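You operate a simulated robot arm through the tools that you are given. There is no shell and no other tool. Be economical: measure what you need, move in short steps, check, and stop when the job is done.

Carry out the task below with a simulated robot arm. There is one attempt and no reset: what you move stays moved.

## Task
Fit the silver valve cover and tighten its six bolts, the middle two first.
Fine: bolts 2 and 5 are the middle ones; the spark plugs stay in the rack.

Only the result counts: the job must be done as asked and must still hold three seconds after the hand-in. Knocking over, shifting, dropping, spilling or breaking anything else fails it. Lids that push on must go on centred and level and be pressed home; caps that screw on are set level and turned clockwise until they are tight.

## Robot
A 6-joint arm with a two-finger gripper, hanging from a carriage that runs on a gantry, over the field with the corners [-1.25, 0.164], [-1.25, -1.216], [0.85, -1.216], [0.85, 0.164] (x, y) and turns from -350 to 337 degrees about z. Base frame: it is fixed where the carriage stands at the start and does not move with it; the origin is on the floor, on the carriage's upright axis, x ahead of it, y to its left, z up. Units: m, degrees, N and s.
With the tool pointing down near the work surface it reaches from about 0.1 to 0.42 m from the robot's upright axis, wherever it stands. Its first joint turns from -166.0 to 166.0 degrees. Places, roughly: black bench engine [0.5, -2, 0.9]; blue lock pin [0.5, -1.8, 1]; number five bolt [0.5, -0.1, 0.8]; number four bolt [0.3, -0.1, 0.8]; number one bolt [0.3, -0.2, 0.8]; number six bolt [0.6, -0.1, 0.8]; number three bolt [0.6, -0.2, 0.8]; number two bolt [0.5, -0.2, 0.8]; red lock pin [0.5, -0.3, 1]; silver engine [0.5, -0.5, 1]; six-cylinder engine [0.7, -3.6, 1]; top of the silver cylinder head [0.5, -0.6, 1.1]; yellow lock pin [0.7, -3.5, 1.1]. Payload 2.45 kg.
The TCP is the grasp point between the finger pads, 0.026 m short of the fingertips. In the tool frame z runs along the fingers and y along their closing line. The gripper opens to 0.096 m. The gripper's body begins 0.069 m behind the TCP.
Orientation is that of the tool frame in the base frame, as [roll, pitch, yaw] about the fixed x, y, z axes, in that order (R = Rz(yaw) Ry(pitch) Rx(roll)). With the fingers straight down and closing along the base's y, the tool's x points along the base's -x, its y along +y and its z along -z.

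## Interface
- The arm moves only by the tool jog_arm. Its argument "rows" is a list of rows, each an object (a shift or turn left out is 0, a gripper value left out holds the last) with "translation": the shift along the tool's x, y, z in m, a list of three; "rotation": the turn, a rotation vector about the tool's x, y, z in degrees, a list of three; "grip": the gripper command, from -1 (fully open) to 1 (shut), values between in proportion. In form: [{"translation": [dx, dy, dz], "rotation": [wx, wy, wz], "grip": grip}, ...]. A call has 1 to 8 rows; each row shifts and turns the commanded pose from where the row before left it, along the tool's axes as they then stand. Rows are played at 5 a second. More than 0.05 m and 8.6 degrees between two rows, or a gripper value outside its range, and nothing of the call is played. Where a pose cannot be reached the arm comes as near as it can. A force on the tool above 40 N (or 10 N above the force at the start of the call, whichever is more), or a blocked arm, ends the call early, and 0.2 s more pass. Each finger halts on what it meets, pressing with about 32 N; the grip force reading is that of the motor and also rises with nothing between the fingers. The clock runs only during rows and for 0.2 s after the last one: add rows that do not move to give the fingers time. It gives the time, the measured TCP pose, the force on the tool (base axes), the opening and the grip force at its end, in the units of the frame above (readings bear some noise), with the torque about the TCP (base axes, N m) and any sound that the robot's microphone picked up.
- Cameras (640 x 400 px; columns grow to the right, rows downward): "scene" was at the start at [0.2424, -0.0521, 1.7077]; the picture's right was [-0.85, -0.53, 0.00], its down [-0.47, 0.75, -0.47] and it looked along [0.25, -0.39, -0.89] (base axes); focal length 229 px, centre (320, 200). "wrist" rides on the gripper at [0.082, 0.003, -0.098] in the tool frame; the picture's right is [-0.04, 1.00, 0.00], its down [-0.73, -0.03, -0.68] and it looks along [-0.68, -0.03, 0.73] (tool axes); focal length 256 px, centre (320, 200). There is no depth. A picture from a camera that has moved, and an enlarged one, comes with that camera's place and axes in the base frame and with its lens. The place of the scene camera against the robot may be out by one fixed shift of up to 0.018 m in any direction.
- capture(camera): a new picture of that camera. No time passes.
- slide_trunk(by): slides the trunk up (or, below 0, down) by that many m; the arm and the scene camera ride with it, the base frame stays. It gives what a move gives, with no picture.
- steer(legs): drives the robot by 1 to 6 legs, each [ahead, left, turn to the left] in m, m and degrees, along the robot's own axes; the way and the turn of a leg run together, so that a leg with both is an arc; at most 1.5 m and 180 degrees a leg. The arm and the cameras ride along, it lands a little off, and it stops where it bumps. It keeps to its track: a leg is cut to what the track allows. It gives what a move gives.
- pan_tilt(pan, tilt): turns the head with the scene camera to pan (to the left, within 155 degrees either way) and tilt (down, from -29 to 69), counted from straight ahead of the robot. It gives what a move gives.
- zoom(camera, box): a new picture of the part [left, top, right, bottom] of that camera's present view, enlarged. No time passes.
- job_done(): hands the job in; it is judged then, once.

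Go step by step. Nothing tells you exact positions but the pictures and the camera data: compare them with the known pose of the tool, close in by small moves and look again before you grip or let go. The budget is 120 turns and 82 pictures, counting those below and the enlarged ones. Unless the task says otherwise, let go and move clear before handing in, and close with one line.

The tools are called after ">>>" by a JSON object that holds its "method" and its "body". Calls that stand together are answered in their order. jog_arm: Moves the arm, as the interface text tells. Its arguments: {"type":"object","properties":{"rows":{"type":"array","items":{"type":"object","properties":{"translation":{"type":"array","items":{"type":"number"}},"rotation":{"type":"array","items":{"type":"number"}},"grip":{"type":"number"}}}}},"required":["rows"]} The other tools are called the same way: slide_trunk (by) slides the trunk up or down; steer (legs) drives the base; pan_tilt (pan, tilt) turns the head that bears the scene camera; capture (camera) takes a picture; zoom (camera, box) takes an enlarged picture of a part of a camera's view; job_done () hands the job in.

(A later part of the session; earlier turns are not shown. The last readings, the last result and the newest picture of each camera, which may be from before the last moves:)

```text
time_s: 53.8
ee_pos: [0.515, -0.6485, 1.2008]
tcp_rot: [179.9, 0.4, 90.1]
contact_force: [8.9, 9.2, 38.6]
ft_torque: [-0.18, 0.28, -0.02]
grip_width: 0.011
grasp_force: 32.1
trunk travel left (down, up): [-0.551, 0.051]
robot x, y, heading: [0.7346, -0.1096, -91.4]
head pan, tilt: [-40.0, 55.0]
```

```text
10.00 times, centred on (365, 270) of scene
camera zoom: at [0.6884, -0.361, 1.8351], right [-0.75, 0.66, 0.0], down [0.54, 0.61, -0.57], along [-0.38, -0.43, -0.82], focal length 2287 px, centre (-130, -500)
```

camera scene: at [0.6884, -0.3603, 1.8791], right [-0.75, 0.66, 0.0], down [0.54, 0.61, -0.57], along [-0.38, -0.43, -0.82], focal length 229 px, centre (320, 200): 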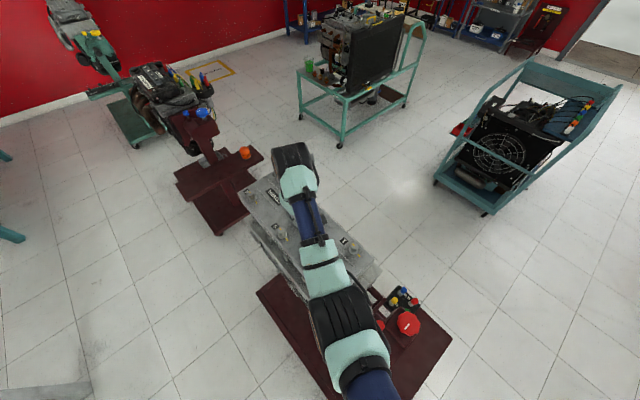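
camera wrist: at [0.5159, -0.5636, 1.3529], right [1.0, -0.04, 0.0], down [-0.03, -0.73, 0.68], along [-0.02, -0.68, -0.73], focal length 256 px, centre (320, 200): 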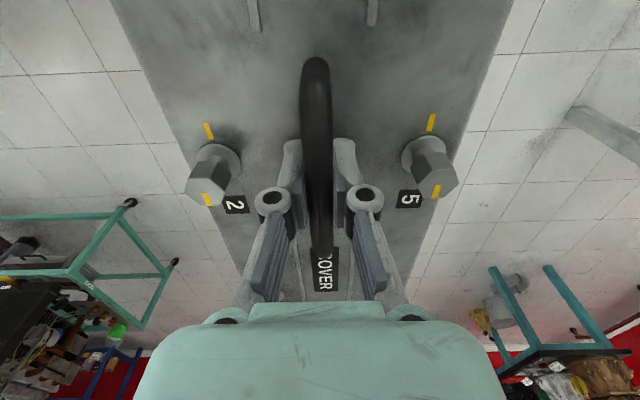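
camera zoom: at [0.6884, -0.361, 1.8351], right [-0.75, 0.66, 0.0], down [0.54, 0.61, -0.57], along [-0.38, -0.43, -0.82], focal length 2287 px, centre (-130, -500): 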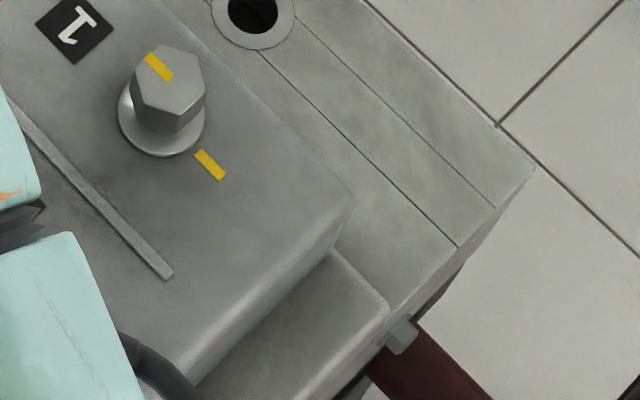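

It's seated, but the cover looks about 5 mm low in x and 5 mm low in y, since it drifted on contact. I'll lift slightly, correct, and set it down again.

>>> {"method": "jog_arm", "body": {"rows": [{"translation": [0, 0, -0.008]}, {"translation": [0, 0, -0.008]}, {}]}}

```text
time_s: 54.6
ee_pos: [0.5154, -0.6466, 1.2116]
tcp_rot: [179.8, 0.0, 90.1]
contact_force: [0.4, -0.1, -10.2]
ft_torque: [0.04, 0.0, 0.02]
grip_width: 0.0109
grasp_force: 31.6
trunk travel left (down, up): [-0.551, 0.051]
robot x, y, heading: [0.7355, -0.1101, -91.5]
head pan, tilt: [-40.0, 55.0]
```

>>> {"method": "jog_arm", "body": {"rows": [{"translation": [0.004, 0.004, 0]}, {"translation": [0, 0, 0.003]}, {"translation": [0, 0, 0.003]}, {"translation": [0, 0, 0.002]}, {"translation": [0, 0, 0.001]}, {}]}}

>>> {"method": "zoom", "body": {"camera": "scene", "box": [252, 185, 302, 235]}}

>>> {"method": "zoom", "body": {"camera": "scene", "box": [340, 250, 390, 290]}}

```text
time_s: 56.0
ee_pos: [0.5193, -0.6416, 1.2035]
tcp_rot: [179.9, 0.0, 90.2]
contact_force: [0.3, 0.1, -9.4]
ft_torque: [-0.02, -0.04, 0.01]
grip_width: 0.0111
grasp_force: 32.5
trunk travel left (down, up): [-0.551, 0.051]
robot x, y, heading: [0.7354, -0.1056, -91.6]
head pan, tilt: [-40.0, 55.0]
```

```text
8.00 times, centred on (277, 210) of scene
camera zoom: at [0.6884, -0.3603, 1.8341], right [-0.75, 0.66, 0.0], down [0.54, 0.61, -0.57], along [-0.38, -0.43, -0.82], focal length 1830 px, centre (664, 120)
```

zoom: 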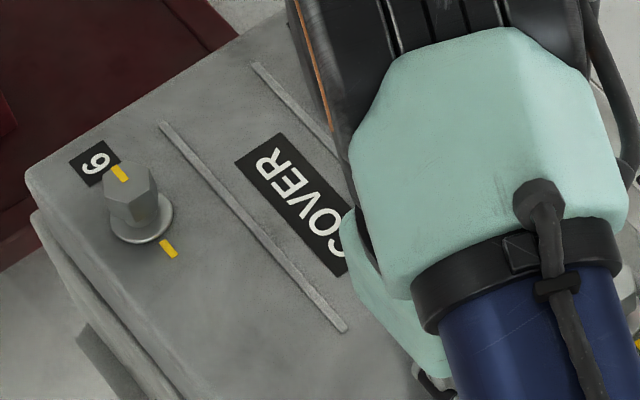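

```text
10.00 times, centred on (365, 270) of scene
camera zoom: at [0.6884, -0.3603, 1.8341], right [-0.75, 0.66, 0.0], down [0.54, 0.61, -0.57], along [-0.38, -0.43, -0.82], focal length 2287 px, centre (-130, -500)
```

zoom: 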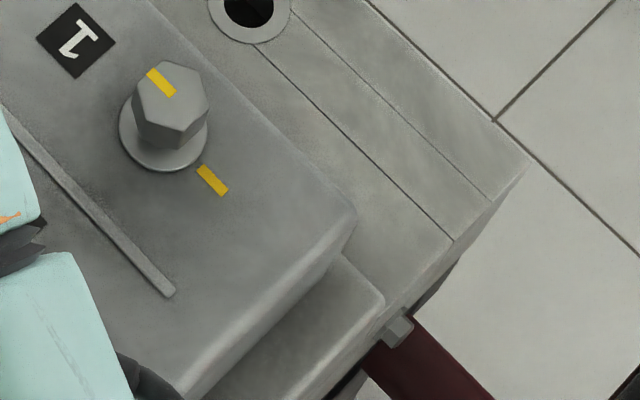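

Now the margins are even to within about 1.5 mm on all sides. I'll lower the last 2–3 mm to seat it.

>>> {"method": "jog_arm", "body": {"rows": [{"translation": [0.001, 0, 0.001]}, {"translation": [0, 0, 0.001]}, {}]}}

```text
time_s: 56.8
ee_pos: [0.5187, -0.6405, 1.2021]
tcp_rot: [179.8, -0.1, 90.1]
contact_force: [1.0, -0.7, -5.9]
ft_torque: [0.9, 0.02, -0.05]
grip_width: 0.0108
grasp_force: 32.3
trunk travel left (down, up): [-0.551, 0.051]
robot x, y, heading: [0.732, -0.1089, -91.6]
head pan, tilt: [-40.0, 55.0]
```

>>> {"method": "jog_arm", "body": {"rows": [{"translation": [0, 0, 0.001]}, {"translation": [0, 0, 0.001]}, {}]}}

```text
time_s: 57.6
ee_pos: [0.5198, -0.6408, 1.2014]
tcp_rot: [179.9, 0.1, 90.1]
contact_force: [0.8, 5.6, 7.1]
ft_torque: [0.45, 0.0, -0.02]
grip_width: 0.0108
grasp_force: 32.1
trunk travel left (down, up): [-0.551, 0.051]
robot x, y, heading: [0.7316, -0.108, -91.5]
head pan, tilt: [-40.0, 55.0]
```

It's seated with light pressure. I'll release by opening only slightly, because bolts 2 and 5 are alongside, and rise clear.

>>> {"method": "jog_arm", "body": {"rows": [{"grip": 0.35}, {"grip": 0.35}, {"grip": 0.35}, {"translation": [0, 0, -0.02]}, {"translation": [0, 0, -0.02]}, {"translation": [0, 0, -0.02]}, {"translation": [0, 0, -0.02]}, {}]}}

>>> {"method": "capture", "body": {"camera": "wrist"}}

```text
time_s: 59.4
ee_pos: [0.5146, -0.653, 1.2736]
tcp_rot: [179.7, 0.2, 90.1]
contact_force: [-0.8, -0.7, -0.2]
ft_torque: [-0.01, -0.03, 0.0]
grip_width: 0.0312
grasp_force: 0.0
out of reach, approached as far as the arm can: row 6, 7
trunk travel left (down, up): [-0.551, 0.051]
robot x, y, heading: [0.7304, -0.1098, -91.4]
head pan, tilt: [-40.0, 55.0]
```

```text
42 pictures are left
camera wrist: at [0.5167, -0.57, 1.3708], right [1.0, -0.04, 0.0], down [-0.03, -0.73, 0.68], along [-0.02, -0.68, -0.73], focal length 256 px, centre (320, 200)
```

wrist: 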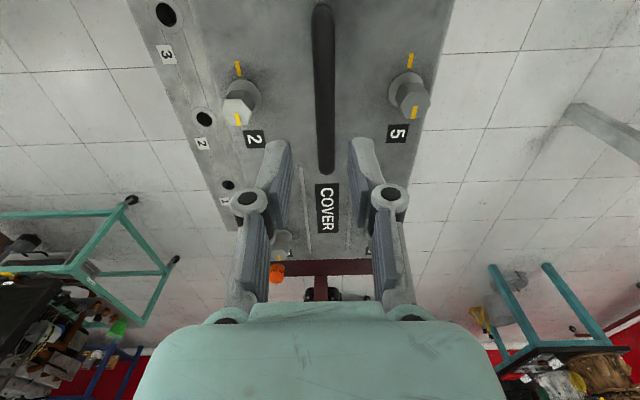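

The cover sits in place on its own. Next is bolt 2, expected at (0.465, -0.641), so I'll move over it with the fingers open about 5 cm and look.

>>> {"method": "jog_arm", "body": {"rows": [{"translation": [0, 0, 0.02], "grip": 0.0}, {"translation": [0.012, -0.025, 0], "grip": 0.0}, {"translation": [0, -0.0246, 0], "grip": 0.0}, {}]}}

>>> {"method": "capture", "body": {"camera": "wrist"}}

```text
time_s: 60.4
ee_pos: [0.4653, -0.6415, 1.25]
tcp_rot: [179.8, 0.1, 90.2]
contact_force: [-0.6, 0.8, 0.6]
ft_torque: [-0.02, 0.03, -0.01]
grip_width: 0.0482
grasp_force: 0.0
trunk travel left (down, up): [-0.551, 0.051]
robot x, y, heading: [0.734, -0.1081, -91.4]
head pan, tilt: [-40.0, 55.0]
```

```text
41 pictures are left
camera wrist: at [0.4669, -0.5585, 1.3486], right [1.0, -0.04, 0.0], down [-0.03, -0.73, 0.68], along [-0.02, -0.68, -0.73], focal length 256 px, centre (320, 200)
```

wrist: 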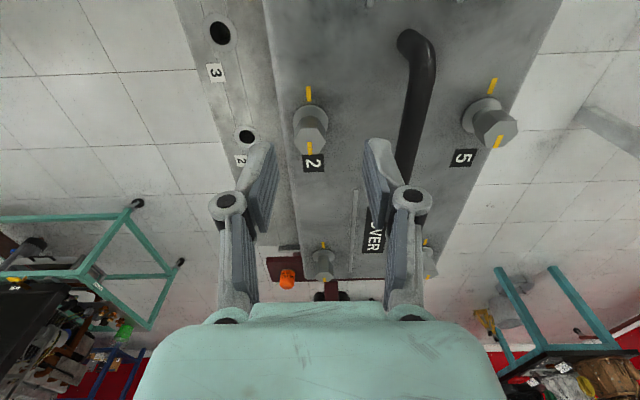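

Bolt 2 is slightly off, by about -5.5 mm in tool y and +3 mm in tool x. I'll correct that, lower a bit and re-check.

>>> {"method": "jog_arm", "body": {"rows": [{"translation": [0.003, -0.0055, 0]}, {"translation": [0, 0, 0.02]}, {}]}}

>>> {"method": "zoom", "body": {"camera": "wrist", "box": [200, 60, 440, 260]}}

```text
time_s: 61.2
ee_pos: [0.4595, -0.6386, 1.2311]
tcp_rot: [179.8, 0.1, 90.0]
contact_force: [0.5, -0.6, 0.2]
ft_torque: [0.01, 0.01, 0.0]
grip_width: 0.0482
grasp_force: 0.1
trunk travel left (down, up): [-0.551, 0.051]
robot x, y, heading: [0.7351, -0.1096, -91.6]
head pan, tilt: [-40.0, 55.0]
```

```text
2.00 times, centred on (320, 160) of wrist
camera zoom: at [0.4612, -0.5558, 1.3288], right [1.0, -0.04, 0.0], down [-0.03, -0.73, 0.68], along [-0.02, -0.68, -0.73], focal length 512 px, centre (320, 280)
```

zoom: 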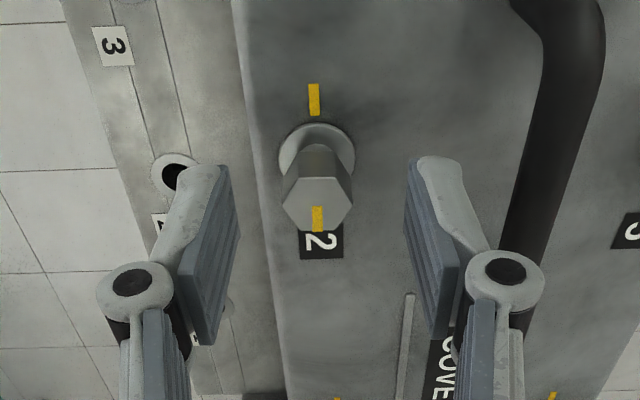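

>>> {"method": "zoom", "body": {"camera": "wrist", "box": [295, 100, 345, 140]}}

```text
10.00 times, centred on (320, 120) of wrist
camera zoom: at [0.4612, -0.5558, 1.3288], right [1.0, -0.04, 0.0], down [-0.03, -0.73, 0.68], along [-0.02, -0.68, -0.73], focal length 2560 px, centre (320, 1000)
```

zoom: 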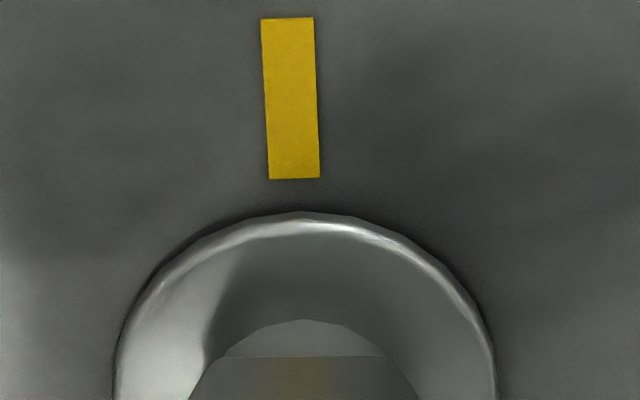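

>>> {"method": "zoom", "body": {"camera": "wrist", "box": [290, 140, 350, 180]}}

```text
10.00 times, centred on (320, 160) of wrist
camera zoom: at [0.4612, -0.5558, 1.3288], right [1.0, -0.04, 0.0], down [-0.03, -0.73, 0.68], along [-0.02, -0.68, -0.73], focal length 2560 px, centre (320, 600)
```

zoom: 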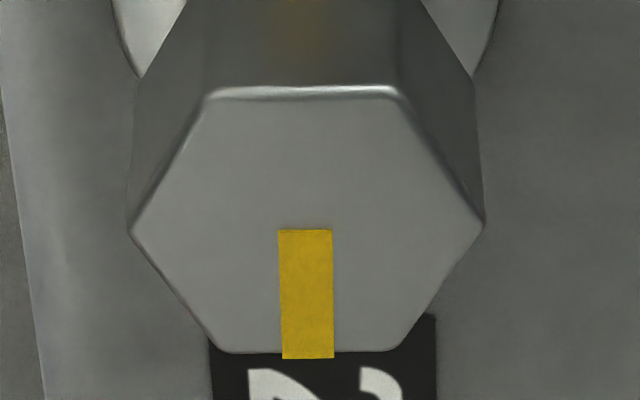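

The hex flats face ±y, the bolt's mark points to -y and the cover's mark to +y, so the turn looks like about 180° clockwise. I'll rotate the tool -90° so the fingers close along y on the flats. The new camera angle will also give an exact y.

>>> {"method": "jog_arm", "body": {"rows": [{"translation": [0, 0, -0.008]}, {"rotation": [0, 0, -8.5]}, {"rotation": [0, 0, -8.5]}, {"rotation": [0, 0, -8.5]}, {"rotation": [0, 0, -8.5]}, {"rotation": [0, 0, -8.5]}, {"rotation": [0, 0, -8.5]}, {}]}}

>>> {"method": "jog_arm", "body": {"rows": [{"rotation": [0, 0, -8.5]}, {"rotation": [0, 0, -8.5]}, {"rotation": [0, 0, -8.5]}, {"rotation": [0, 0, -8.5]}, {"rotation": [0, 0, -5.1]}, {}]}}

>>> {"method": "capture", "body": {"camera": "wrist"}}

```text
time_s: 63.0
ee_pos: [0.4588, -0.6387, 1.2389]
tcp_rot: [-180.0, 0.2, 141.2]
contact_force: [0.6, -0.4, 0.2]
ft_torque: [-0.01, 0.03, 0.01]
grip_width: 0.0478
grasp_force: 0.0
trunk travel left (down, up): [-0.551, 0.051]
robot x, y, heading: [0.7338, -0.1085, -91.5]
head pan, tilt: [-40.0, 55.0]
```

```text
time_s: 64.4
ee_pos: [0.4585, -0.6394, 1.2383]
tcp_rot: [-179.9, 0.2, -179.8]
contact_force: [-0.1, -0.3, -0.4]
ft_torque: [-0.01, 0.01, -0.02]
grip_width: 0.0484
grasp_force: 0.0
trunk travel left (down, up): [-0.551, 0.051]
robot x, y, heading: [0.7347, -0.11, -91.4]
head pan, tilt: [-40.0, 55.0]
```

```text
37 pictures are left
camera wrist: at [0.376, -0.6356, 1.3364], right [0.04, 1.0, 0.0], down [0.73, -0.02, 0.68], along [0.68, -0.03, -0.73], focal length 256 px, centre (320, 200)
```

wrist: 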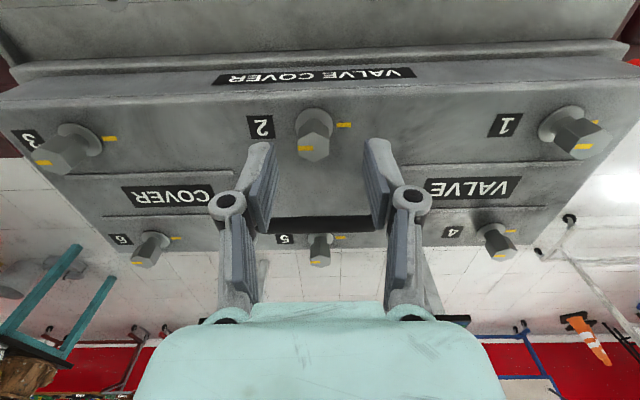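

This view shows all six bolts, each with its mark opposite the cover mark. Bolt 2 is 5 mm towards -y of the tool, so I'll correct and go down around it.

>>> {"method": "jog_arm", "body": {"rows": [{"translation": [0.002, -0.005, 0]}, {"translation": [0, 0, 0.007]}, {"translation": [0, 0, 0.007]}, {"translation": [0, 0, 0.006]}, {"translation": [0, 0, 0.006]}, {}]}}

>>> {"method": "zoom", "body": {"camera": "wrist", "box": [220, 100, 420, 240]}}

```text
time_s: 65.8
ee_pos: [0.4567, -0.6449, 1.212]
tcp_rot: [-180.0, 0.3, -179.8]
contact_force: [0.3, -0.2, -0.3]
ft_torque: [-0.02, 0.0, -0.01]
grip_width: 0.0481
grasp_force: 0.1
trunk travel left (down, up): [-0.551, 0.051]
robot x, y, heading: [0.7344, -0.1143, -91.4]
head pan, tilt: [-40.0, 55.0]
```

```text
2.86 times, centred on (320, 170) of wrist
camera zoom: at [0.3736, -0.6403, 1.3103], right [0.04, 1.0, 0.0], down [0.73, -0.03, 0.68], along [0.68, -0.03, -0.73], focal length 731 px, centre (320, 286)
```

zoom: 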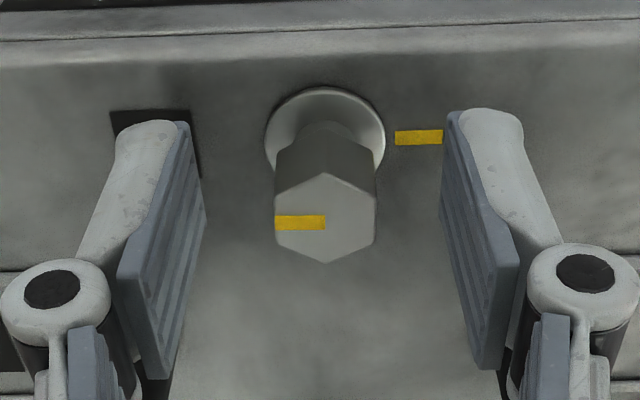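

Bolt 2 is well between the fingers. A small 3 mm correction, then grip and turn clockwise while watching the torque.

>>> {"method": "jog_arm", "body": {"rows": [{"translation": [-0.003, 0.001, 0]}, {"grip": 1}, {"grip": 1}, {"grip": 1}, {"grip": 1}]}}

>>> {"method": "jog_arm", "body": {"rows": [{"rotation": [0, 0, 8]}, {"rotation": [0, 0, 8]}, {"rotation": [0, 0, 8]}, {"rotation": [0, 0, 8]}, {"rotation": [0, 0, 8]}, {}]}}

>>> {"method": "capture", "body": {"camera": "wrist"}}

```text
time_s: 67.0
ee_pos: [0.4606, -0.6433, 1.2138]
tcp_rot: [-179.9, 0.2, -179.8]
contact_force: [-0.2, 0.4, 1.1]
ft_torque: [-0.01, 0.29, -0.02]
grip_width: 0.0188
grasp_force: 32.3
trunk travel left (down, up): [-0.551, 0.051]
robot x, y, heading: [0.7304, -0.1081, -91.7]
head pan, tilt: [-40.0, 55.0]
```

```text
time_s: 68.4
ee_pos: [0.4577, -0.6463, 1.214]
tcp_rot: [-179.8, 0.4, 140.2]
contact_force: [-11.7, -27.2, -2.5]
ft_torque: [-0.44, 0.44, 0.05]
grip_width: 0.0186
grasp_force: 32.4
trunk travel left (down, up): [-0.551, 0.051]
robot x, y, heading: [0.7324, -0.1111, -91.4]
head pan, tilt: [-40.0, 55.0]
```

```text
35 pictures are left
camera wrist: at [0.3966, -0.5903, 1.3116], right [0.67, 0.74, 0.0], down [0.54, -0.49, 0.68], along [0.5, -0.46, -0.73], focal length 256 px, centre (320, 200)
```

wrist: 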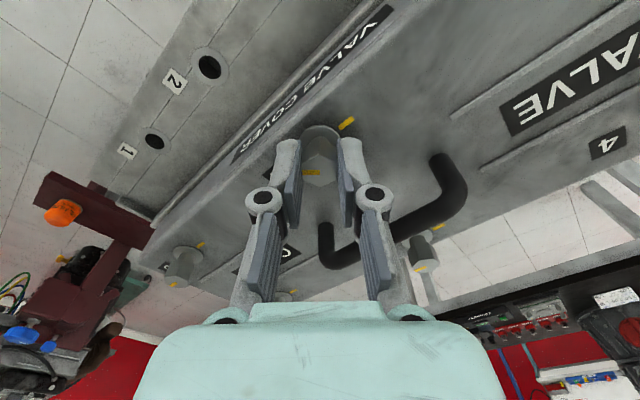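

The bolt turns with the tool, but it sits about 5 mm off the tool axis and is dragging the arm sideways. I'll re-centre to relieve the side force before going on.

>>> {"method": "jog_arm", "body": {"rows": [{"translation": [0.0038, -0.0032, 0]}, {}, {}]}}

```text
time_s: 69.2
ee_pos: [0.4589, -0.6468, 1.2147]
tcp_rot: [-180.0, 0.4, 140.3]
contact_force: [8.6, -24.3, -0.6]
ft_torque: [-0.64, -0.23, -0.02]
grip_width: 0.0191
grasp_force: 32.1
trunk travel left (down, up): [-0.551, 0.051]
robot x, y, heading: [0.7334, -0.1069, -91.3]
head pan, tilt: [-40.0, 55.0]
```

The pads are holding by friction while the command is already centred. I'll open briefly so the tool settles on the bolt's axis, then grip again.

>>> {"method": "jog_arm", "body": {"rows": [{"grip": 0.3}, {"grip": 0.3}, {"grip": 0.3}, {"grip": 1}, {"grip": 1}, {"grip": 1}]}}

>>> {"method": "jog_arm", "body": {"rows": [{"rotation": [0, 0, 8]}, {"rotation": [0, 0, 8]}, {"rotation": [0, 0, 8]}, {"rotation": [0, 0, 8]}, {"rotation": [0, 0, 8]}, {}]}}

```text
time_s: 70.6
ee_pos: [0.4544, -0.6435, 1.2138]
tcp_rot: [-179.9, 0.1, 140.2]
contact_force: [-6.6, -7.6, 0.2]
ft_torque: [-0.2, 0.26, 0.01]
grip_width: 0.0188
grasp_force: 32.4
trunk travel left (down, up): [-0.551, 0.051]
robot x, y, heading: [0.7309, -0.108, -91.7]
head pan, tilt: [-40.0, 55.0]
```

```text
time_s: 72.0
ee_pos: [0.4557, -0.6423, 1.2131]
tcp_rot: [179.8, 0.1, 100.2]
contact_force: [10.3, 14.7, 19.9]
ft_torque: [0.34, -0.28, 0.05]
grip_width: 0.0188
grasp_force: 31.9
trunk travel left (down, up): [-0.551, 0.051]
robot x, y, heading: [0.7336, -0.1086, -91.6]
head pan, tilt: [-40.0, 55.0]
```

It's turning freely at about 80°. I'll continue clockwise.

>>> {"method": "jog_arm", "body": {"rows": [{"rotation": [0, 0, 8]}, {"rotation": [0, 0, 8]}, {"rotation": [0, 0, 8]}, {"rotation": [0, 0, 8]}, {"rotation": [0, 0, 8]}, {"rotation": [0, 0, 8]}, {}]}}

>>> {"method": "jog_arm", "body": {"rows": [{"rotation": [0, 0, 8]}, {"rotation": [0, 0, 8]}, {"rotation": [0, 0, 8]}, {"rotation": [0, 0, 8]}, {}]}}

>>> {"method": "capture", "body": {"camera": "wrist"}}

```text
time_s: 73.6
ee_pos: [0.4568, -0.6449, 1.2104]
tcp_rot: [179.6, -0.1, 52.1]
contact_force: [22.3, 3.9, 11.0]
ft_torque: [-0.04, -0.44, 0.06]
grip_width: 0.0188
grasp_force: 32.2
trunk travel left (down, up): [-0.551, 0.051]
robot x, y, heading: [0.7344, -0.1125, -91.7]
head pan, tilt: [-40.0, 55.0]
```

```text
time_s: 74.8
ee_pos: [0.4586, -0.6445, 1.212]
tcp_rot: [179.8, -0.2, 20.3]
contact_force: [22.0, -13.8, -0.7]
ft_torque: [-0.48, -0.04, 0.05]
grip_width: 0.0189
grasp_force: 32.6
trunk travel left (down, up): [-0.551, 0.051]
robot x, y, heading: [0.7345, -0.1076, -91.3]
head pan, tilt: [-40.0, 55.0]
```

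```text
34 pictures are left
camera wrist: at [0.5345, -0.6188, 1.3102], right [0.31, -0.95, 0.01], down [-0.7, -0.22, 0.67], along [-0.64, -0.21, -0.74], focal length 256 px, centre (320, 200)
```

wrist: 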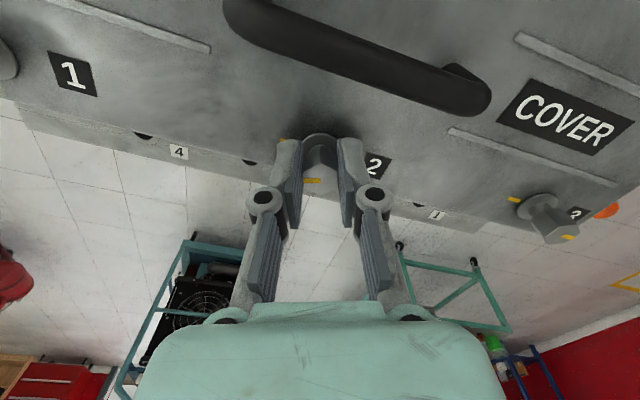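

The bolt's mark is nearly aligned with the cover's. I'll continue in smaller steps and watch for resistance or a sound.

>>> {"method": "jog_arm", "body": {"rows": [{"rotation": [0, 0, 7]}, {"rotation": [0, 0, 7]}, {"rotation": [0, 0, 6]}, {}]}}

>>> {"method": "jog_arm", "body": {"rows": [{"rotation": [0, 0, 6]}, {"rotation": [0, 0, 6]}, {}]}}

```text
time_s: 75.8
ee_pos: [0.4559, -0.6448, 1.213]
tcp_rot: [179.7, -0.3, 0.1]
contact_force: [14.8, -24.0, -6.9]
ft_torque: [-0.54, -0.42, 0.08]
grip_width: 0.0186
grasp_force: 31.7
trunk travel left (down, up): [-0.551, 0.051]
robot x, y, heading: [0.731, -0.1103, -91.4]
head pan, tilt: [-40.0, 55.0]
```

```text
time_s: 76.6
ee_pos: [0.4555, -0.6458, 1.2144]
tcp_rot: [179.8, -0.3, -11.9]
contact_force: [10.3, -16.7, -0.1]
ft_torque: [-0.45, -0.52, 0.12]
grip_width: 0.0194
grasp_force: 32.3
trunk travel left (down, up): [-0.551, 0.051]
robot x, y, heading: [0.7287, -0.1079, -91.3]
head pan, tilt: [-40.0, 55.0]
```

Resistance is rising and the grip opened a touch, which could be tightness or slip. I'll look.

>>> {"method": "zoom", "body": {"camera": "wrist", "box": [250, 100, 400, 220]}}

```text
3.33 times, centred on (325, 160) of wrist
camera zoom: at [0.5333, -0.6646, 1.3122], right [-0.25, -0.97, 0.0], down [-0.71, 0.18, 0.68], along [-0.66, 0.16, -0.74], focal length 853 px, centre (303, 333)
```

zoom: 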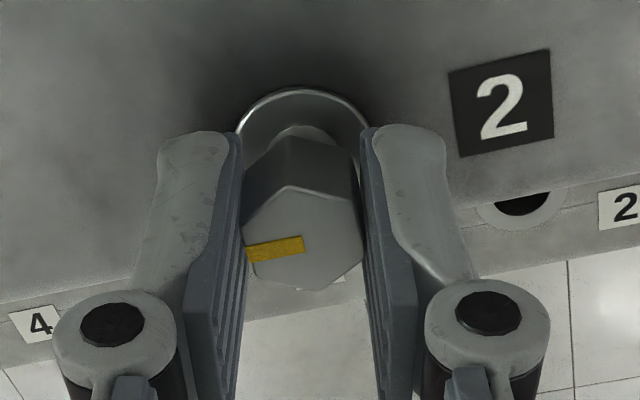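

The bolt has stopped, with the hex now slightly cocked in the fingers. I'll release, rise and check the mark alignment.

>>> {"method": "jog_arm", "body": {"rows": [{"grip": 0.1}, {"grip": 0.1}, {"grip": 0.1}, {"translation": [0, 0, -0.015]}, {"translation": [0, 0, -0.013]}, {"rotation": [0, 0, -8]}, {}]}}

>>> {"method": "capture", "body": {"camera": "wrist"}}

```text
time_s: 78.2
ee_pos: [0.4545, -0.6432, 1.2405]
tcp_rot: [179.9, -0.2, -3.8]
contact_force: [0.2, 0.4, 0.1]
ft_torque: [0.04, -0.02, 0.01]
grip_width: 0.043
grasp_force: 0.0
trunk travel left (down, up): [-0.551, 0.051]
robot x, y, heading: [0.7351, -0.1075, -91.5]
head pan, tilt: [-40.0, 55.0]
```

```text
32 pictures are left
camera wrist: at [0.5344, -0.6512, 1.3383], right [-0.11, -0.99, 0.0], down [-0.73, 0.08, 0.68], along [-0.67, 0.07, -0.74], focal length 256 px, centre (320, 200)
```

wrist: 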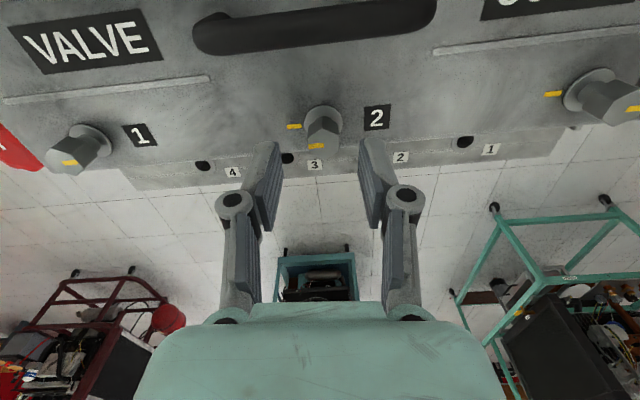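

>>> {"method": "zoom", "body": {"camera": "wrist", "box": [270, 90, 370, 160]}}

>>> {"method": "zoom", "body": {"camera": "wrist", "box": [20, 100, 160, 190]}}

```text
5.71 times, centred on (320, 125) of wrist
camera zoom: at [0.5344, -0.6512, 1.3383], right [-0.11, -0.99, 0.0], down [-0.73, 0.08, 0.68], along [-0.67, 0.07, -0.74], focal length 1463 px, centre (320, 629)
```

zoom: 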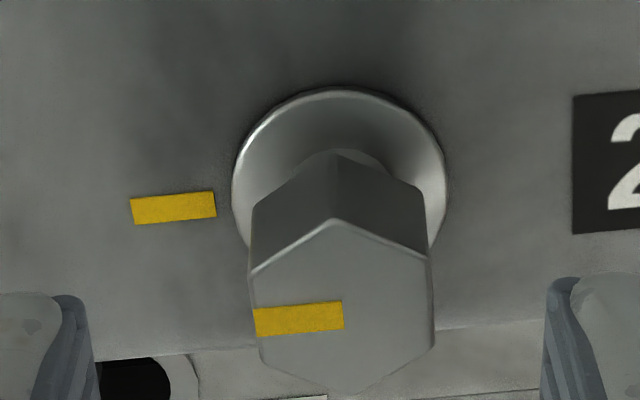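

```text
4.44 times, centred on (90, 145) of wrist
camera zoom: at [0.5344, -0.6512, 1.3383], right [-0.11, -0.99, 0.0], down [-0.73, 0.08, 0.68], along [-0.67, 0.07, -0.74], focal length 1138 px, centre (1342, 444)
```

zoom: 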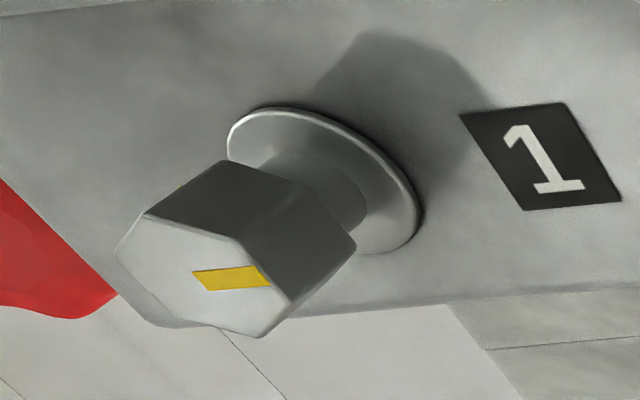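

Bolt 2's mark now lines up with the cover's mark and it is at its stop, so it's tight. Next is bolt 5, 0.11 m further in x, unwinding the tool back to yaw 180 above it.

>>> {"method": "jog_arm", "body": {"rows": [{"translation": [0, 0, -0.008], "grip": 0}, {"translation": [0.0373, -0.0022, 0]}, {"translation": [0.037, -0.0021, 0]}, {"translation": [0.037, -0.0021, 0]}, {"rotation": [0, 0, -8.5]}, {"rotation": [0, 0, -8.5]}, {"rotation": [0, 0, -8.5]}, {"rotation": [0, 0, -8.5]}]}}

>>> {"method": "jog_arm", "body": {"rows": [{"rotation": [0, 0, -8.5]}, {"rotation": [0, 0, -8.5]}, {"rotation": [0, 0, -8.5]}, {"rotation": [0, 0, -8.5]}, {"rotation": [0, 0, -8.5]}, {"rotation": [0, 0, -8.5]}, {"rotation": [0, 0, -8.5]}, {"rotation": [0, 0, -8.5]}]}}

>>> {"method": "jog_arm", "body": {"rows": [{"rotation": [0, 0, -8.5]}, {"rotation": [0, 0, -8.5]}, {"rotation": [0, 0, -8.5]}, {"rotation": [0, 0, -8.5]}, {"rotation": [0, 0, -8.5]}, {"rotation": [0, 0, -8.5]}, {"rotation": [0, 0, -8.5]}, {"rotation": [0, 0, -8.5]}]}}

>>> {"method": "jog_arm", "body": {"rows": [{"rotation": [0, 0, -8.5]}, {"rotation": [0, 0, -5.3]}, {}]}}

>>> {"method": "capture", "body": {"camera": "wrist"}}

```text
time_s: 80.0
ee_pos: [0.5639, -0.6484, 1.2448]
tcp_rot: [179.9, 0.0, 30.2]
contact_force: [1.0, -0.9, 0.4]
ft_torque: [-0.01, -0.02, 0.02]
grip_width: 0.0479
grasp_force: 0.1
out of reach, approached as far as the arm can: row 4
trunk travel left (down, up): [-0.551, 0.051]
robot x, y, heading: [0.7342, -0.1094, -91.6]
head pan, tilt: [-40.0, 55.0]
```

```text
time_s: 81.8
ee_pos: [0.5648, -0.6489, 1.245]
tcp_rot: [179.9, 0.2, 98.3]
contact_force: [-0.5, 0.2, -0.7]
ft_torque: [-0.01, 0.02, 0.03]
grip_width: 0.0478
grasp_force: 0.0
trunk travel left (down, up): [-0.551, 0.051]
robot x, y, heading: [0.7348, -0.1101, -91.4]
head pan, tilt: [-40.0, 55.0]
```

```text
time_s: 83.6
ee_pos: [0.5645, -0.6484, 1.2461]
tcp_rot: [-179.9, 0.1, 166.3]
contact_force: [-1.1, 1.2, 0.7]
ft_torque: [-0.04, 0.03, 0.02]
grip_width: 0.0479
grasp_force: 0.0
trunk travel left (down, up): [-0.551, 0.051]
robot x, y, heading: [0.7319, -0.1058, -91.5]
head pan, tilt: [-40.0, 55.0]
```

```text
time_s: 84.4
ee_pos: [0.5655, -0.6487, 1.2445]
tcp_rot: [-180.0, 0.2, 179.9]
contact_force: [-0.8, -0.4, -0.2]
ft_torque: [0.05, 0.02, -0.03]
grip_width: 0.0481
grasp_force: 0.1
trunk travel left (down, up): [-0.551, 0.051]
robot x, y, heading: [0.7364, -0.1092, -91.3]
head pan, tilt: [-40.0, 55.0]
```

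```text
29 pictures are left
camera wrist: at [0.4818, -0.6441, 1.3431], right [0.04, 1.0, 0.0], down [0.73, -0.03, 0.68], along [0.68, -0.03, -0.73], focal length 256 px, centre (320, 200)
```

wrist: 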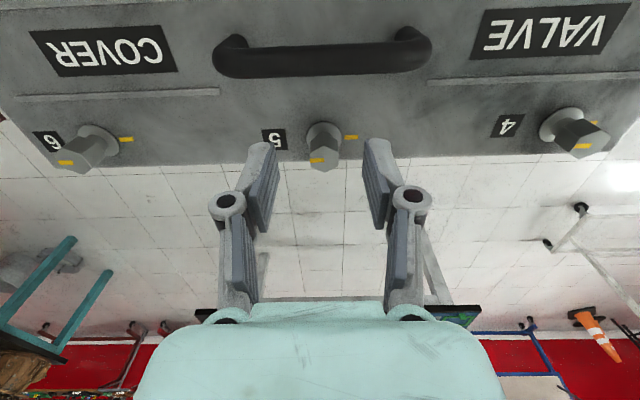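

Bolt 5 appears a little further in +x than expected. I'll correct and lower around it, then zoom to centre exactly.

>>> {"method": "jog_arm", "body": {"rows": [{"translation": [-0.005, 0, 0.008]}, {"translation": [0, 0, 0.008]}, {"translation": [0, 0, 0.008]}, {"translation": [0, 0, 0.007]}, {}]}}

>>> {"method": "zoom", "body": {"camera": "wrist", "box": [220, 100, 420, 240]}}

```text
time_s: 85.6
ee_pos: [0.5711, -0.6468, 1.2147]
tcp_rot: [-179.9, 0.1, -180.0]
contact_force: [-0.2, 0.4, -0.2]
ft_torque: [0.01, -0.01, 0.01]
grip_width: 0.0478
grasp_force: 0.0
trunk travel left (down, up): [-0.551, 0.051]
robot x, y, heading: [0.7308, -0.1052, -91.5]
head pan, tilt: [-40.0, 55.0]
```

```text
2.86 times, centred on (320, 170) of wrist
camera zoom: at [0.4877, -0.6428, 1.3125], right [0.04, 1.0, 0.0], down [0.73, -0.03, 0.68], along [0.68, -0.03, -0.73], focal length 731 px, centre (320, 286)
```

zoom: 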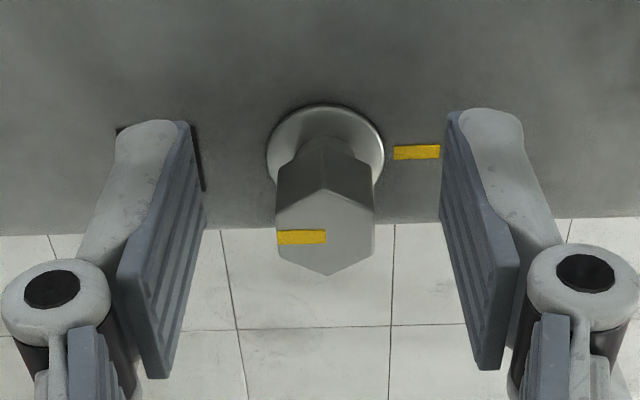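

By comparison with bolt 2's verified axis, bolt 5 sits at about (0.574, -0.646). I'll centre on it, grip, and turn 60° while checking the side force.

>>> {"method": "jog_arm", "body": {"rows": [{"translation": [-0.003, 0.001, 0]}, {"grip": 1}, {"grip": 1}, {"grip": 1}, {"grip": 1}]}}

>>> {"method": "jog_arm", "body": {"rows": [{"rotation": [0, 0, 8]}, {"rotation": [0, 0, 8]}, {"rotation": [0, 0, 8]}, {"rotation": [0, 0, 8]}, {"rotation": [0, 0, 8]}, {}]}}

```text
time_s: 86.8
ee_pos: [0.5731, -0.6469, 1.2145]
tcp_rot: [-180.0, 0.3, -180.0]
contact_force: [0.6, 0.7, 2.0]
ft_torque: [0.07, 0.16, -0.04]
grip_width: 0.0191
grasp_force: 32.0
trunk travel left (down, up): [-0.551, 0.051]
robot x, y, heading: [0.7395, -0.1105, -91.7]
head pan, tilt: [-40.0, 55.0]
```

```text
time_s: 88.2
ee_pos: [0.5746, -0.6441, 1.2143]
tcp_rot: [179.8, 0.1, 139.8]
contact_force: [10.9, 24.9, 21.4]
ft_torque: [0.58, -0.37, 0.09]
grip_width: 0.0189
grasp_force: 31.7
trunk travel left (down, up): [-0.551, 0.051]
robot x, y, heading: [0.7333, -0.107, -91.3]
head pan, tilt: [-40.0, 55.0]
```

The side force suggests the axis is about 5 mm further in +x. I'll open, shift and grip again.

>>> {"method": "jog_arm", "body": {"rows": [{"grip": 0.3}, {"grip": 0.3}, {"grip": 0.3, "translation": [-0.0038, 0.0032, 0]}, {"grip": 0.3}]}}

>>> {"method": "zoom", "body": {"camera": "wrist", "box": [220, 100, 420, 240]}}

```text
time_s: 89.2
ee_pos: [0.5781, -0.6468, 1.2159]
tcp_rot: [179.9, 0.2, 140.0]
contact_force: [-0.1, 0.8, -0.2]
ft_torque: [0.0, 0.02, 0.01]
grip_width: 0.0336
grasp_force: 0.1
trunk travel left (down, up): [-0.551, 0.051]
robot x, y, heading: [0.7323, -0.107, -91.5]
head pan, tilt: [-40.0, 55.0]
```

```text
2.86 times, centred on (320, 170) of wrist
camera zoom: at [0.5163, -0.5903, 1.3134], right [0.67, 0.74, 0.0], down [0.54, -0.49, 0.68], along [0.5, -0.46, -0.73], focal length 731 px, centre (320, 286)
```

zoom: 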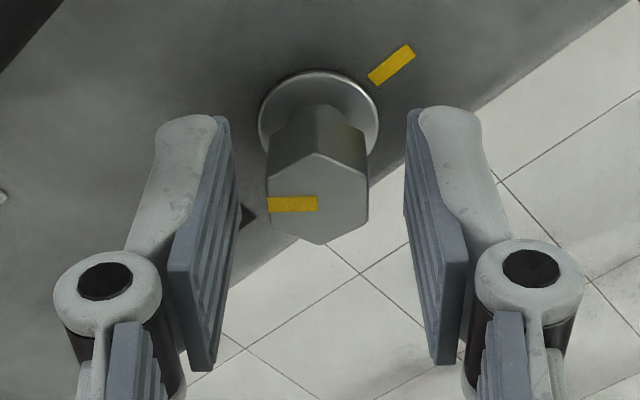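

Now the bolt is centred between the fingers, and this gives me a reference row for a centred bolt. A small trim, then grip and continue turning.

>>> {"method": "jog_arm", "body": {"rows": [{"translation": [0.0017, -0.0003, 0]}, {"grip": 1}, {"grip": 1}, {"grip": 1}, {"rotation": [0, 0, 8]}, {"rotation": [0, 0, 8]}, {"rotation": [0, 0, 8]}, {}]}}

>>> {"method": "jog_arm", "body": {"rows": [{"rotation": [0, 0, 8]}, {"rotation": [0, 0, 8]}, {"rotation": [0, 0, 8]}, {"rotation": [0, 0, 8]}, {"rotation": [0, 0, 8]}, {"rotation": [0, 0, 8]}, {}]}}

>>> {"method": "jog_arm", "body": {"rows": [{"rotation": [0, 0, 8]}, {"rotation": [0, 0, 8]}, {"rotation": [0, 0, 8]}, {"rotation": [0, 0, 8]}, {"rotation": [0, 0, 8]}, {"rotation": [0, 0, 8]}, {}]}}

>>> {"method": "jog_arm", "body": {"rows": [{"rotation": [0, 0, 8]}, {"rotation": [0, 0, 8]}, {"rotation": [0, 0, 8]}, {"rotation": [0, 0, 6]}, {}]}}

>>> {"method": "zoom", "body": {"camera": "wrist", "box": [220, 100, 420, 240]}}

```text
time_s: 91.0
ee_pos: [0.5775, -0.6449, 1.2156]
tcp_rot: [179.7, 0.1, 115.9]
contact_force: [6.9, 11.6, 19.5]
ft_torque: [0.71, 0.01, 0.03]
grip_width: 0.0189
grasp_force: 31.6
trunk travel left (down, up): [-0.551, 0.051]
robot x, y, heading: [0.7327, -0.109, -91.4]
head pan, tilt: [-40.0, 55.0]
```

```text
time_s: 92.6
ee_pos: [0.5774, -0.6459, 1.2154]
tcp_rot: [179.8, 0.1, 67.9]
contact_force: [6.4, 7.7, 6.5]
ft_torque: [-0.45, 0.12, 0.01]
grip_width: 0.0188
grasp_force: 31.8
trunk travel left (down, up): [-0.551, 0.051]
robot x, y, heading: [0.7349, -0.1094, -91.5]
head pan, tilt: [-40.0, 55.0]
```

```text
time_s: 94.2
ee_pos: [0.5777, -0.6459, 1.2158]
tcp_rot: [179.8, -0.2, 19.9]
contact_force: [6.9, -1.6, 2.3]
ft_torque: [-0.31, 0.48, 0.02]
grip_width: 0.0187
grasp_force: 31.8
trunk travel left (down, up): [-0.551, 0.051]
robot x, y, heading: [0.7295, -0.1058, -91.4]
head pan, tilt: [-40.0, 55.0]
```

```text
time_s: 95.4
ee_pos: [0.5767, -0.6451, 1.2144]
tcp_rot: [179.9, -0.2, -10.1]
contact_force: [2.2, -9.7, -0.5]
ft_torque: [-0.24, -0.16, 0.17]
grip_width: 0.0188
grasp_force: 32.2
trunk travel left (down, up): [-0.551, 0.051]
robot x, y, heading: [0.7325, -0.1113, -91.1]
head pan, tilt: [-40.0, 55.0]
```

```text
2.86 times, centred on (320, 170) of wrist
camera zoom: at [0.6552, -0.6625, 1.3136], right [-0.21, -0.98, 0.0], down [-0.72, 0.16, 0.68], along [-0.66, 0.14, -0.74], focal length 731 px, centre (320, 286)
```

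zoom: 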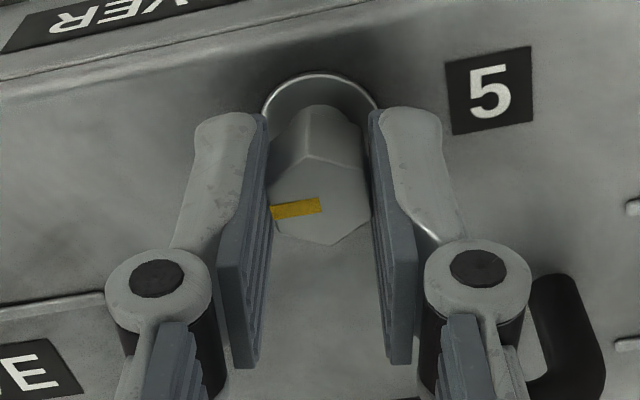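

Bolt 5 has reached its stop and the torque jumped. I'll give it a final snug, release, rise, unwind the tool and drive 0.17 m back towards bolt 4.

>>> {"method": "jog_arm", "body": {"rows": [{"rotation": [0, 0, 4]}, {}, {"grip": 0.1}, {"grip": 0.1}, {"grip": 0.1}, {"translation": [0, 0, -0.015]}, {"translation": [0, 0, -0.015]}, {}]}}

>>> {"method": "slide_trunk", "body": {"by": 0.04}}

>>> {"method": "zoom", "body": {"camera": "wrist", "box": [220, 40, 420, 180]}}

>>> {"method": "jog_arm", "body": {"rows": [{"rotation": [0, 0, -8.5]}, {"rotation": [0, 0, -8.5]}, {"rotation": [0, 0, -8.5]}, {"rotation": [0, 0, -8.5]}, {"rotation": [0, 0, -8.5]}, {"rotation": [0, 0, -8.5]}, {"rotation": [0, 0, -8.5]}, {"rotation": [0, 0, -8.5]}]}}

>>> {"method": "jog_arm", "body": {"rows": [{"rotation": [0, 0, -8.5]}, {"rotation": [0, 0, -8.5]}, {"rotation": [0, 0, -8.5]}, {"rotation": [0, 0, -8.5]}, {"rotation": [0, 0, -8.5]}, {"rotation": [0, 0, -8.5]}, {"rotation": [0, 0, -8.5]}, {"rotation": [0, 0, -8.5]}]}}

>>> {"method": "jog_arm", "body": {"rows": [{"rotation": [0, 0, -8.5]}, {"rotation": [0, 0, -8.5]}, {"rotation": [0, 0, -8.5]}, {"rotation": [0, 0, -8.5]}, {"rotation": [0, 0, -8.5]}, {"rotation": [0, 0, -8.5]}, {"rotation": [0, 0, -7]}, {}]}}

>>> {"method": "steer", "body": {"legs": [[-0.17, 0, 0]]}}

>>> {"method": "capture", "body": {"camera": "wrist"}}

```text
time_s: 97.2
ee_pos: [0.5756, -0.6481, 1.2434]
tcp_rot: [-180.0, -0.2, -13.9]
contact_force: [0.7, 0.2, -0.7]
ft_torque: [-0.03, 0.04, 0.02]
grip_width: 0.0431
grasp_force: 0.1
out of reach, approached as far as the arm can: row 7
trunk travel left (down, up): [-0.551, 0.051]
robot x, y, heading: [0.7343, -0.1115, -91.4]
head pan, tilt: [-40.0, 55.0]
```

```text
time_s: 98.1
ee_pos: [0.5745, -0.6501, 1.2832]
tcp_rot: [-179.9, -0.1, -14.0]
contact_force: [0.3, -0.6, -0.4]
ft_torque: [0.0, -0.03, 0.0]
grip_width: 0.0429
grasp_force: 0.1
trunk travel left (down, up): [-0.591, 0.011]
robot x, y, heading: [0.7357, -0.1086, -91.3]
head pan, tilt: [-40.0, 55.0]
```

```text
2.86 times, centred on (320, 110) of wrist
camera zoom: at [0.6524, -0.6717, 1.3814], right [-0.28, -0.96, 0.0], down [-0.71, 0.21, 0.68], along [-0.65, 0.19, -0.74], focal length 731 px, centre (320, 457)
```

zoom: 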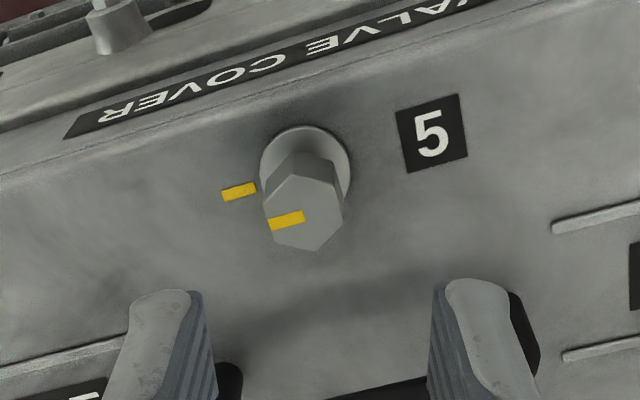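

```text
time_s: 99.9
ee_pos: [0.575, -0.6497, 1.2828]
tcp_rot: [179.8, 0.0, 54.1]
contact_force: [-0.6, 0.3, -1.0]
ft_torque: [-0.05, 0.01, 0.0]
grip_width: 0.0432
grasp_force: 0.0
trunk travel left (down, up): [-0.591, 0.011]
robot x, y, heading: [0.7319, -0.1086, -91.6]
head pan, tilt: [-40.0, 55.0]
```

```text
time_s: 101.7
ee_pos: [0.5762, -0.65, 1.2838]
tcp_rot: [179.9, 0.2, 122.1]
contact_force: [-0.2, -0.1, -0.4]
ft_torque: [0.0, -0.01, 0.01]
grip_width: 0.0432
grasp_force: 0.0
trunk travel left (down, up): [-0.591, 0.011]
robot x, y, heading: [0.7329, -0.1082, -91.6]
head pan, tilt: [-40.0, 55.0]
```

```text
time_s: 103.5
ee_pos: [0.5751, -0.6494, 1.2829]
tcp_rot: [-179.9, 0.3, -179.9]
contact_force: [-0.2, 0.2, 0.5]
ft_torque: [-0.04, -0.03, 0.0]
grip_width: 0.0434
grasp_force: 0.1
trunk travel left (down, up): [-0.591, 0.011]
robot x, y, heading: [0.7344, -0.1055, -91.8]
head pan, tilt: [-40.0, 55.0]
```

```text
time_s: 104.9
ee_pos: [0.5802, -0.4804, 1.2825]
tcp_rot: [-180.0, 0.2, 179.9]
contact_force: [-0.6, -0.7, 0.5]
ft_torque: [-0.02, 0.0, -0.03]
grip_width: 0.043
grasp_force: 0.1
trunk travel left (down, up): [-0.591, 0.011]
robot x, y, heading: [0.7356, 0.06, -91.6]
head pan, tilt: [-40.0, 55.0]
```

```text
24 pictures are left
camera wrist: at [0.4963, -0.4767, 1.3808], right [0.04, 1.0, 0.0], down [0.73, -0.03, 0.68], along [0.68, -0.03, -0.73], focal length 256 px, centre (320, 200)
```

wrist: 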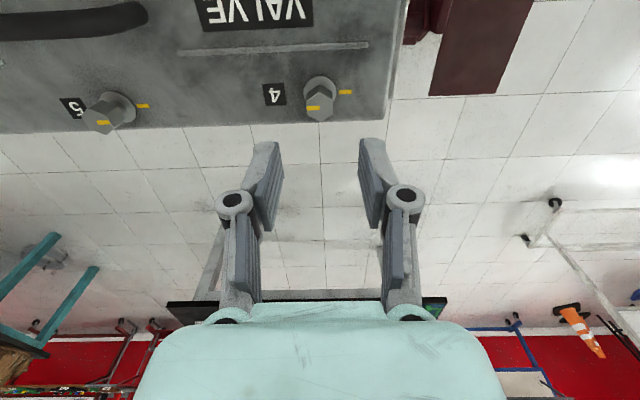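

Bolt 5's marks are aligned. Bolt 4 is right ahead at about (0.574, -0.480), so I'll centre, lower over it and check against the reference.

>>> {"method": "jog_arm", "body": {"rows": [{"translation": [0.006, 0, 0], "grip": 0}, {}]}}

>>> {"method": "slide_trunk", "body": {"by": -0.04}}

>>> {"method": "jog_arm", "body": {"rows": [{"translation": [0, 0, 0.007]}, {"translation": [0, 0, 0.007]}, {"translation": [0, 0, 0.007]}, {"translation": [0, 0, 0.007]}, {}]}}

>>> {"method": "zoom", "body": {"camera": "wrist", "box": [220, 100, 420, 240]}}

```text
time_s: 105.5
ee_pos: [0.5731, -0.4811, 1.2832]
tcp_rot: [-179.9, 0.2, 179.9]
contact_force: [0.1, -0.1, 0.4]
ft_torque: [-0.02, 0.0, 0.04]
grip_width: 0.0481
grasp_force: 0.0
trunk travel left (down, up): [-0.591, 0.011]
robot x, y, heading: [0.736, 0.0604, -91.7]
head pan, tilt: [-40.0, 55.0]
```

```text
time_s: 106.3
ee_pos: [0.5744, -0.4813, 1.2429]
tcp_rot: [-179.9, 0.1, 179.9]
contact_force: [-0.3, 0.2, 0.0]
ft_torque: [0.0, -0.06, 0.0]
grip_width: 0.0481
grasp_force: 0.0
trunk travel left (down, up): [-0.551, 0.051]
robot x, y, heading: [0.7392, 0.0602, -91.4]
head pan, tilt: [-40.0, 55.0]
```

```text
time_s: 107.5
ee_pos: [0.5722, -0.4809, 1.2141]
tcp_rot: [-179.9, 0.4, 179.9]
contact_force: [0.2, -0.8, 0.7]
ft_torque: [0.0, -0.02, 0.02]
grip_width: 0.048
grasp_force: 0.1
trunk travel left (down, up): [-0.551, 0.051]
robot x, y, heading: [0.7348, 0.0582, -91.7]
head pan, tilt: [-40.0, 55.0]
```

```text
2.86 times, centred on (320, 170) of wrist
camera zoom: at [0.4901, -0.4762, 1.3121], right [0.04, 1.0, 0.0], down [0.73, -0.03, 0.68], along [0.68, -0.03, -0.73], focal length 731 px, centre (320, 286)
```

zoom: 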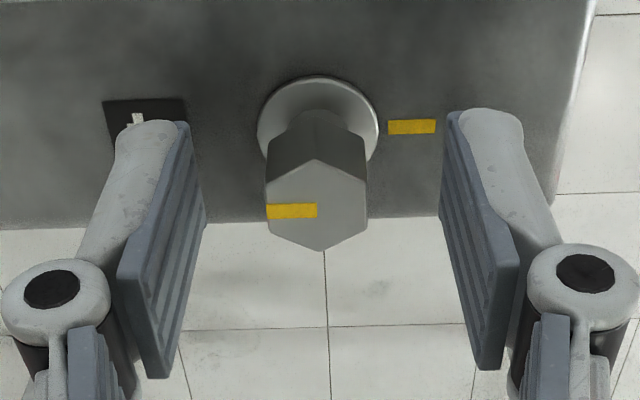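

It's centred. Grip and turn 190° clockwise.

>>> {"method": "jog_arm", "body": {"rows": [{"translation": [0, -0.001, 0]}, {"grip": 1}, {"grip": 1}, {"grip": 1}, {"grip": 1}, {"rotation": [0, 0, 8]}, {"rotation": [0, 0, 8]}, {"rotation": [0, 0, 8]}]}}

>>> {"method": "jog_arm", "body": {"rows": [{"rotation": [0, 0, 8]}, {"rotation": [0, 0, 8]}, {"rotation": [0, 0, 8]}, {"rotation": [0, 0, 8]}, {"rotation": [0, 0, 8]}, {"rotation": [0, 0, 8]}, {"rotation": [0, 0, 8]}, {}]}}

>>> {"method": "jog_arm", "body": {"rows": [{"rotation": [0, 0, 8]}, {"rotation": [0, 0, 8]}, {"rotation": [0, 0, 8]}, {"rotation": [0, 0, 8]}, {"rotation": [0, 0, 8]}, {"rotation": [0, 0, 8]}, {"rotation": [0, 0, 8]}, {}]}}

>>> {"method": "jog_arm", "body": {"rows": [{"rotation": [0, 0, 8]}, {"rotation": [0, 0, 8]}, {"rotation": [0, 0, 8]}, {"rotation": [0, 0, 8]}, {"rotation": [0, 0, 8]}, {"rotation": [0, 0, 8]}, {"rotation": [0, 0, 6]}, {}]}}

>>> {"method": "zoom", "body": {"camera": "wrist", "box": [220, 100, 420, 240]}}

```text
time_s: 109.3
ee_pos: [0.5731, -0.4805, 1.2148]
tcp_rot: [-180.0, 0.2, 155.8]
contact_force: [0.3, 5.5, 2.1]
ft_torque: [0.25, 0.25, -0.02]
grip_width: 0.0185
grasp_force: 31.9
trunk travel left (down, up): [-0.551, 0.051]
robot x, y, heading: [0.7389, 0.0647, -91.5]
head pan, tilt: [-40.0, 55.0]
```

```text
time_s: 111.2
ee_pos: [0.5729, -0.4808, 1.2143]
tcp_rot: [179.8, 0.2, 99.8]
contact_force: [1.5, 10.2, 5.7]
ft_torque: [-0.25, -0.15, 0.0]
grip_width: 0.0186
grasp_force: 32.1
trunk travel left (down, up): [-0.551, 0.051]
robot x, y, heading: [0.7369, 0.0632, -91.5]
head pan, tilt: [-40.0, 55.0]
```

```text
time_s: 113.0
ee_pos: [0.5746, -0.4808, 1.2134]
tcp_rot: [179.9, -0.1, 43.8]
contact_force: [5.6, 14.2, 11.8]
ft_torque: [-0.11, 0.33, -0.02]
grip_width: 0.0187
grasp_force: 32.0
trunk travel left (down, up): [-0.551, 0.051]
robot x, y, heading: [0.7372, 0.0604, -91.5]
head pan, tilt: [-40.0, 55.0]
```

```text
time_s: 114.8
ee_pos: [0.5717, -0.4803, 1.2134]
tcp_rot: [180.0, -0.1, -10.2]
contact_force: [-2.3, 8.3, 1.0]
ft_torque: [0.21, -0.11, 0.14]
grip_width: 0.0191
grasp_force: 32.0
trunk travel left (down, up): [-0.551, 0.051]
robot x, y, heading: [0.7367, 0.0625, -91.7]
head pan, tilt: [-40.0, 55.0]
```

```text
2.86 times, centred on (320, 170) of wrist
camera zoom: at [0.6509, -0.4978, 1.312], right [-0.22, -0.98, 0.0], down [-0.72, 0.16, 0.68], along [-0.66, 0.15, -0.74], focal length 731 px, centre (320, 286)
```

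zoom: 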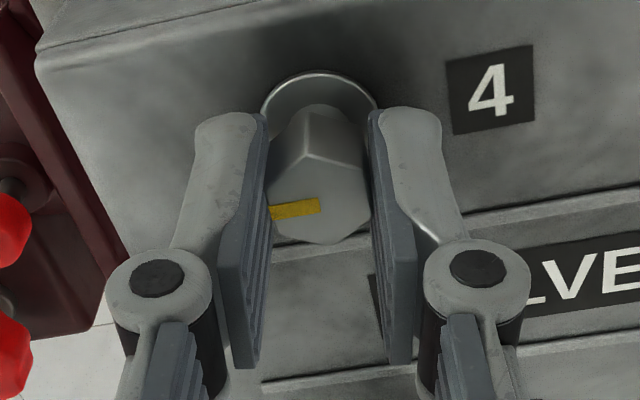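

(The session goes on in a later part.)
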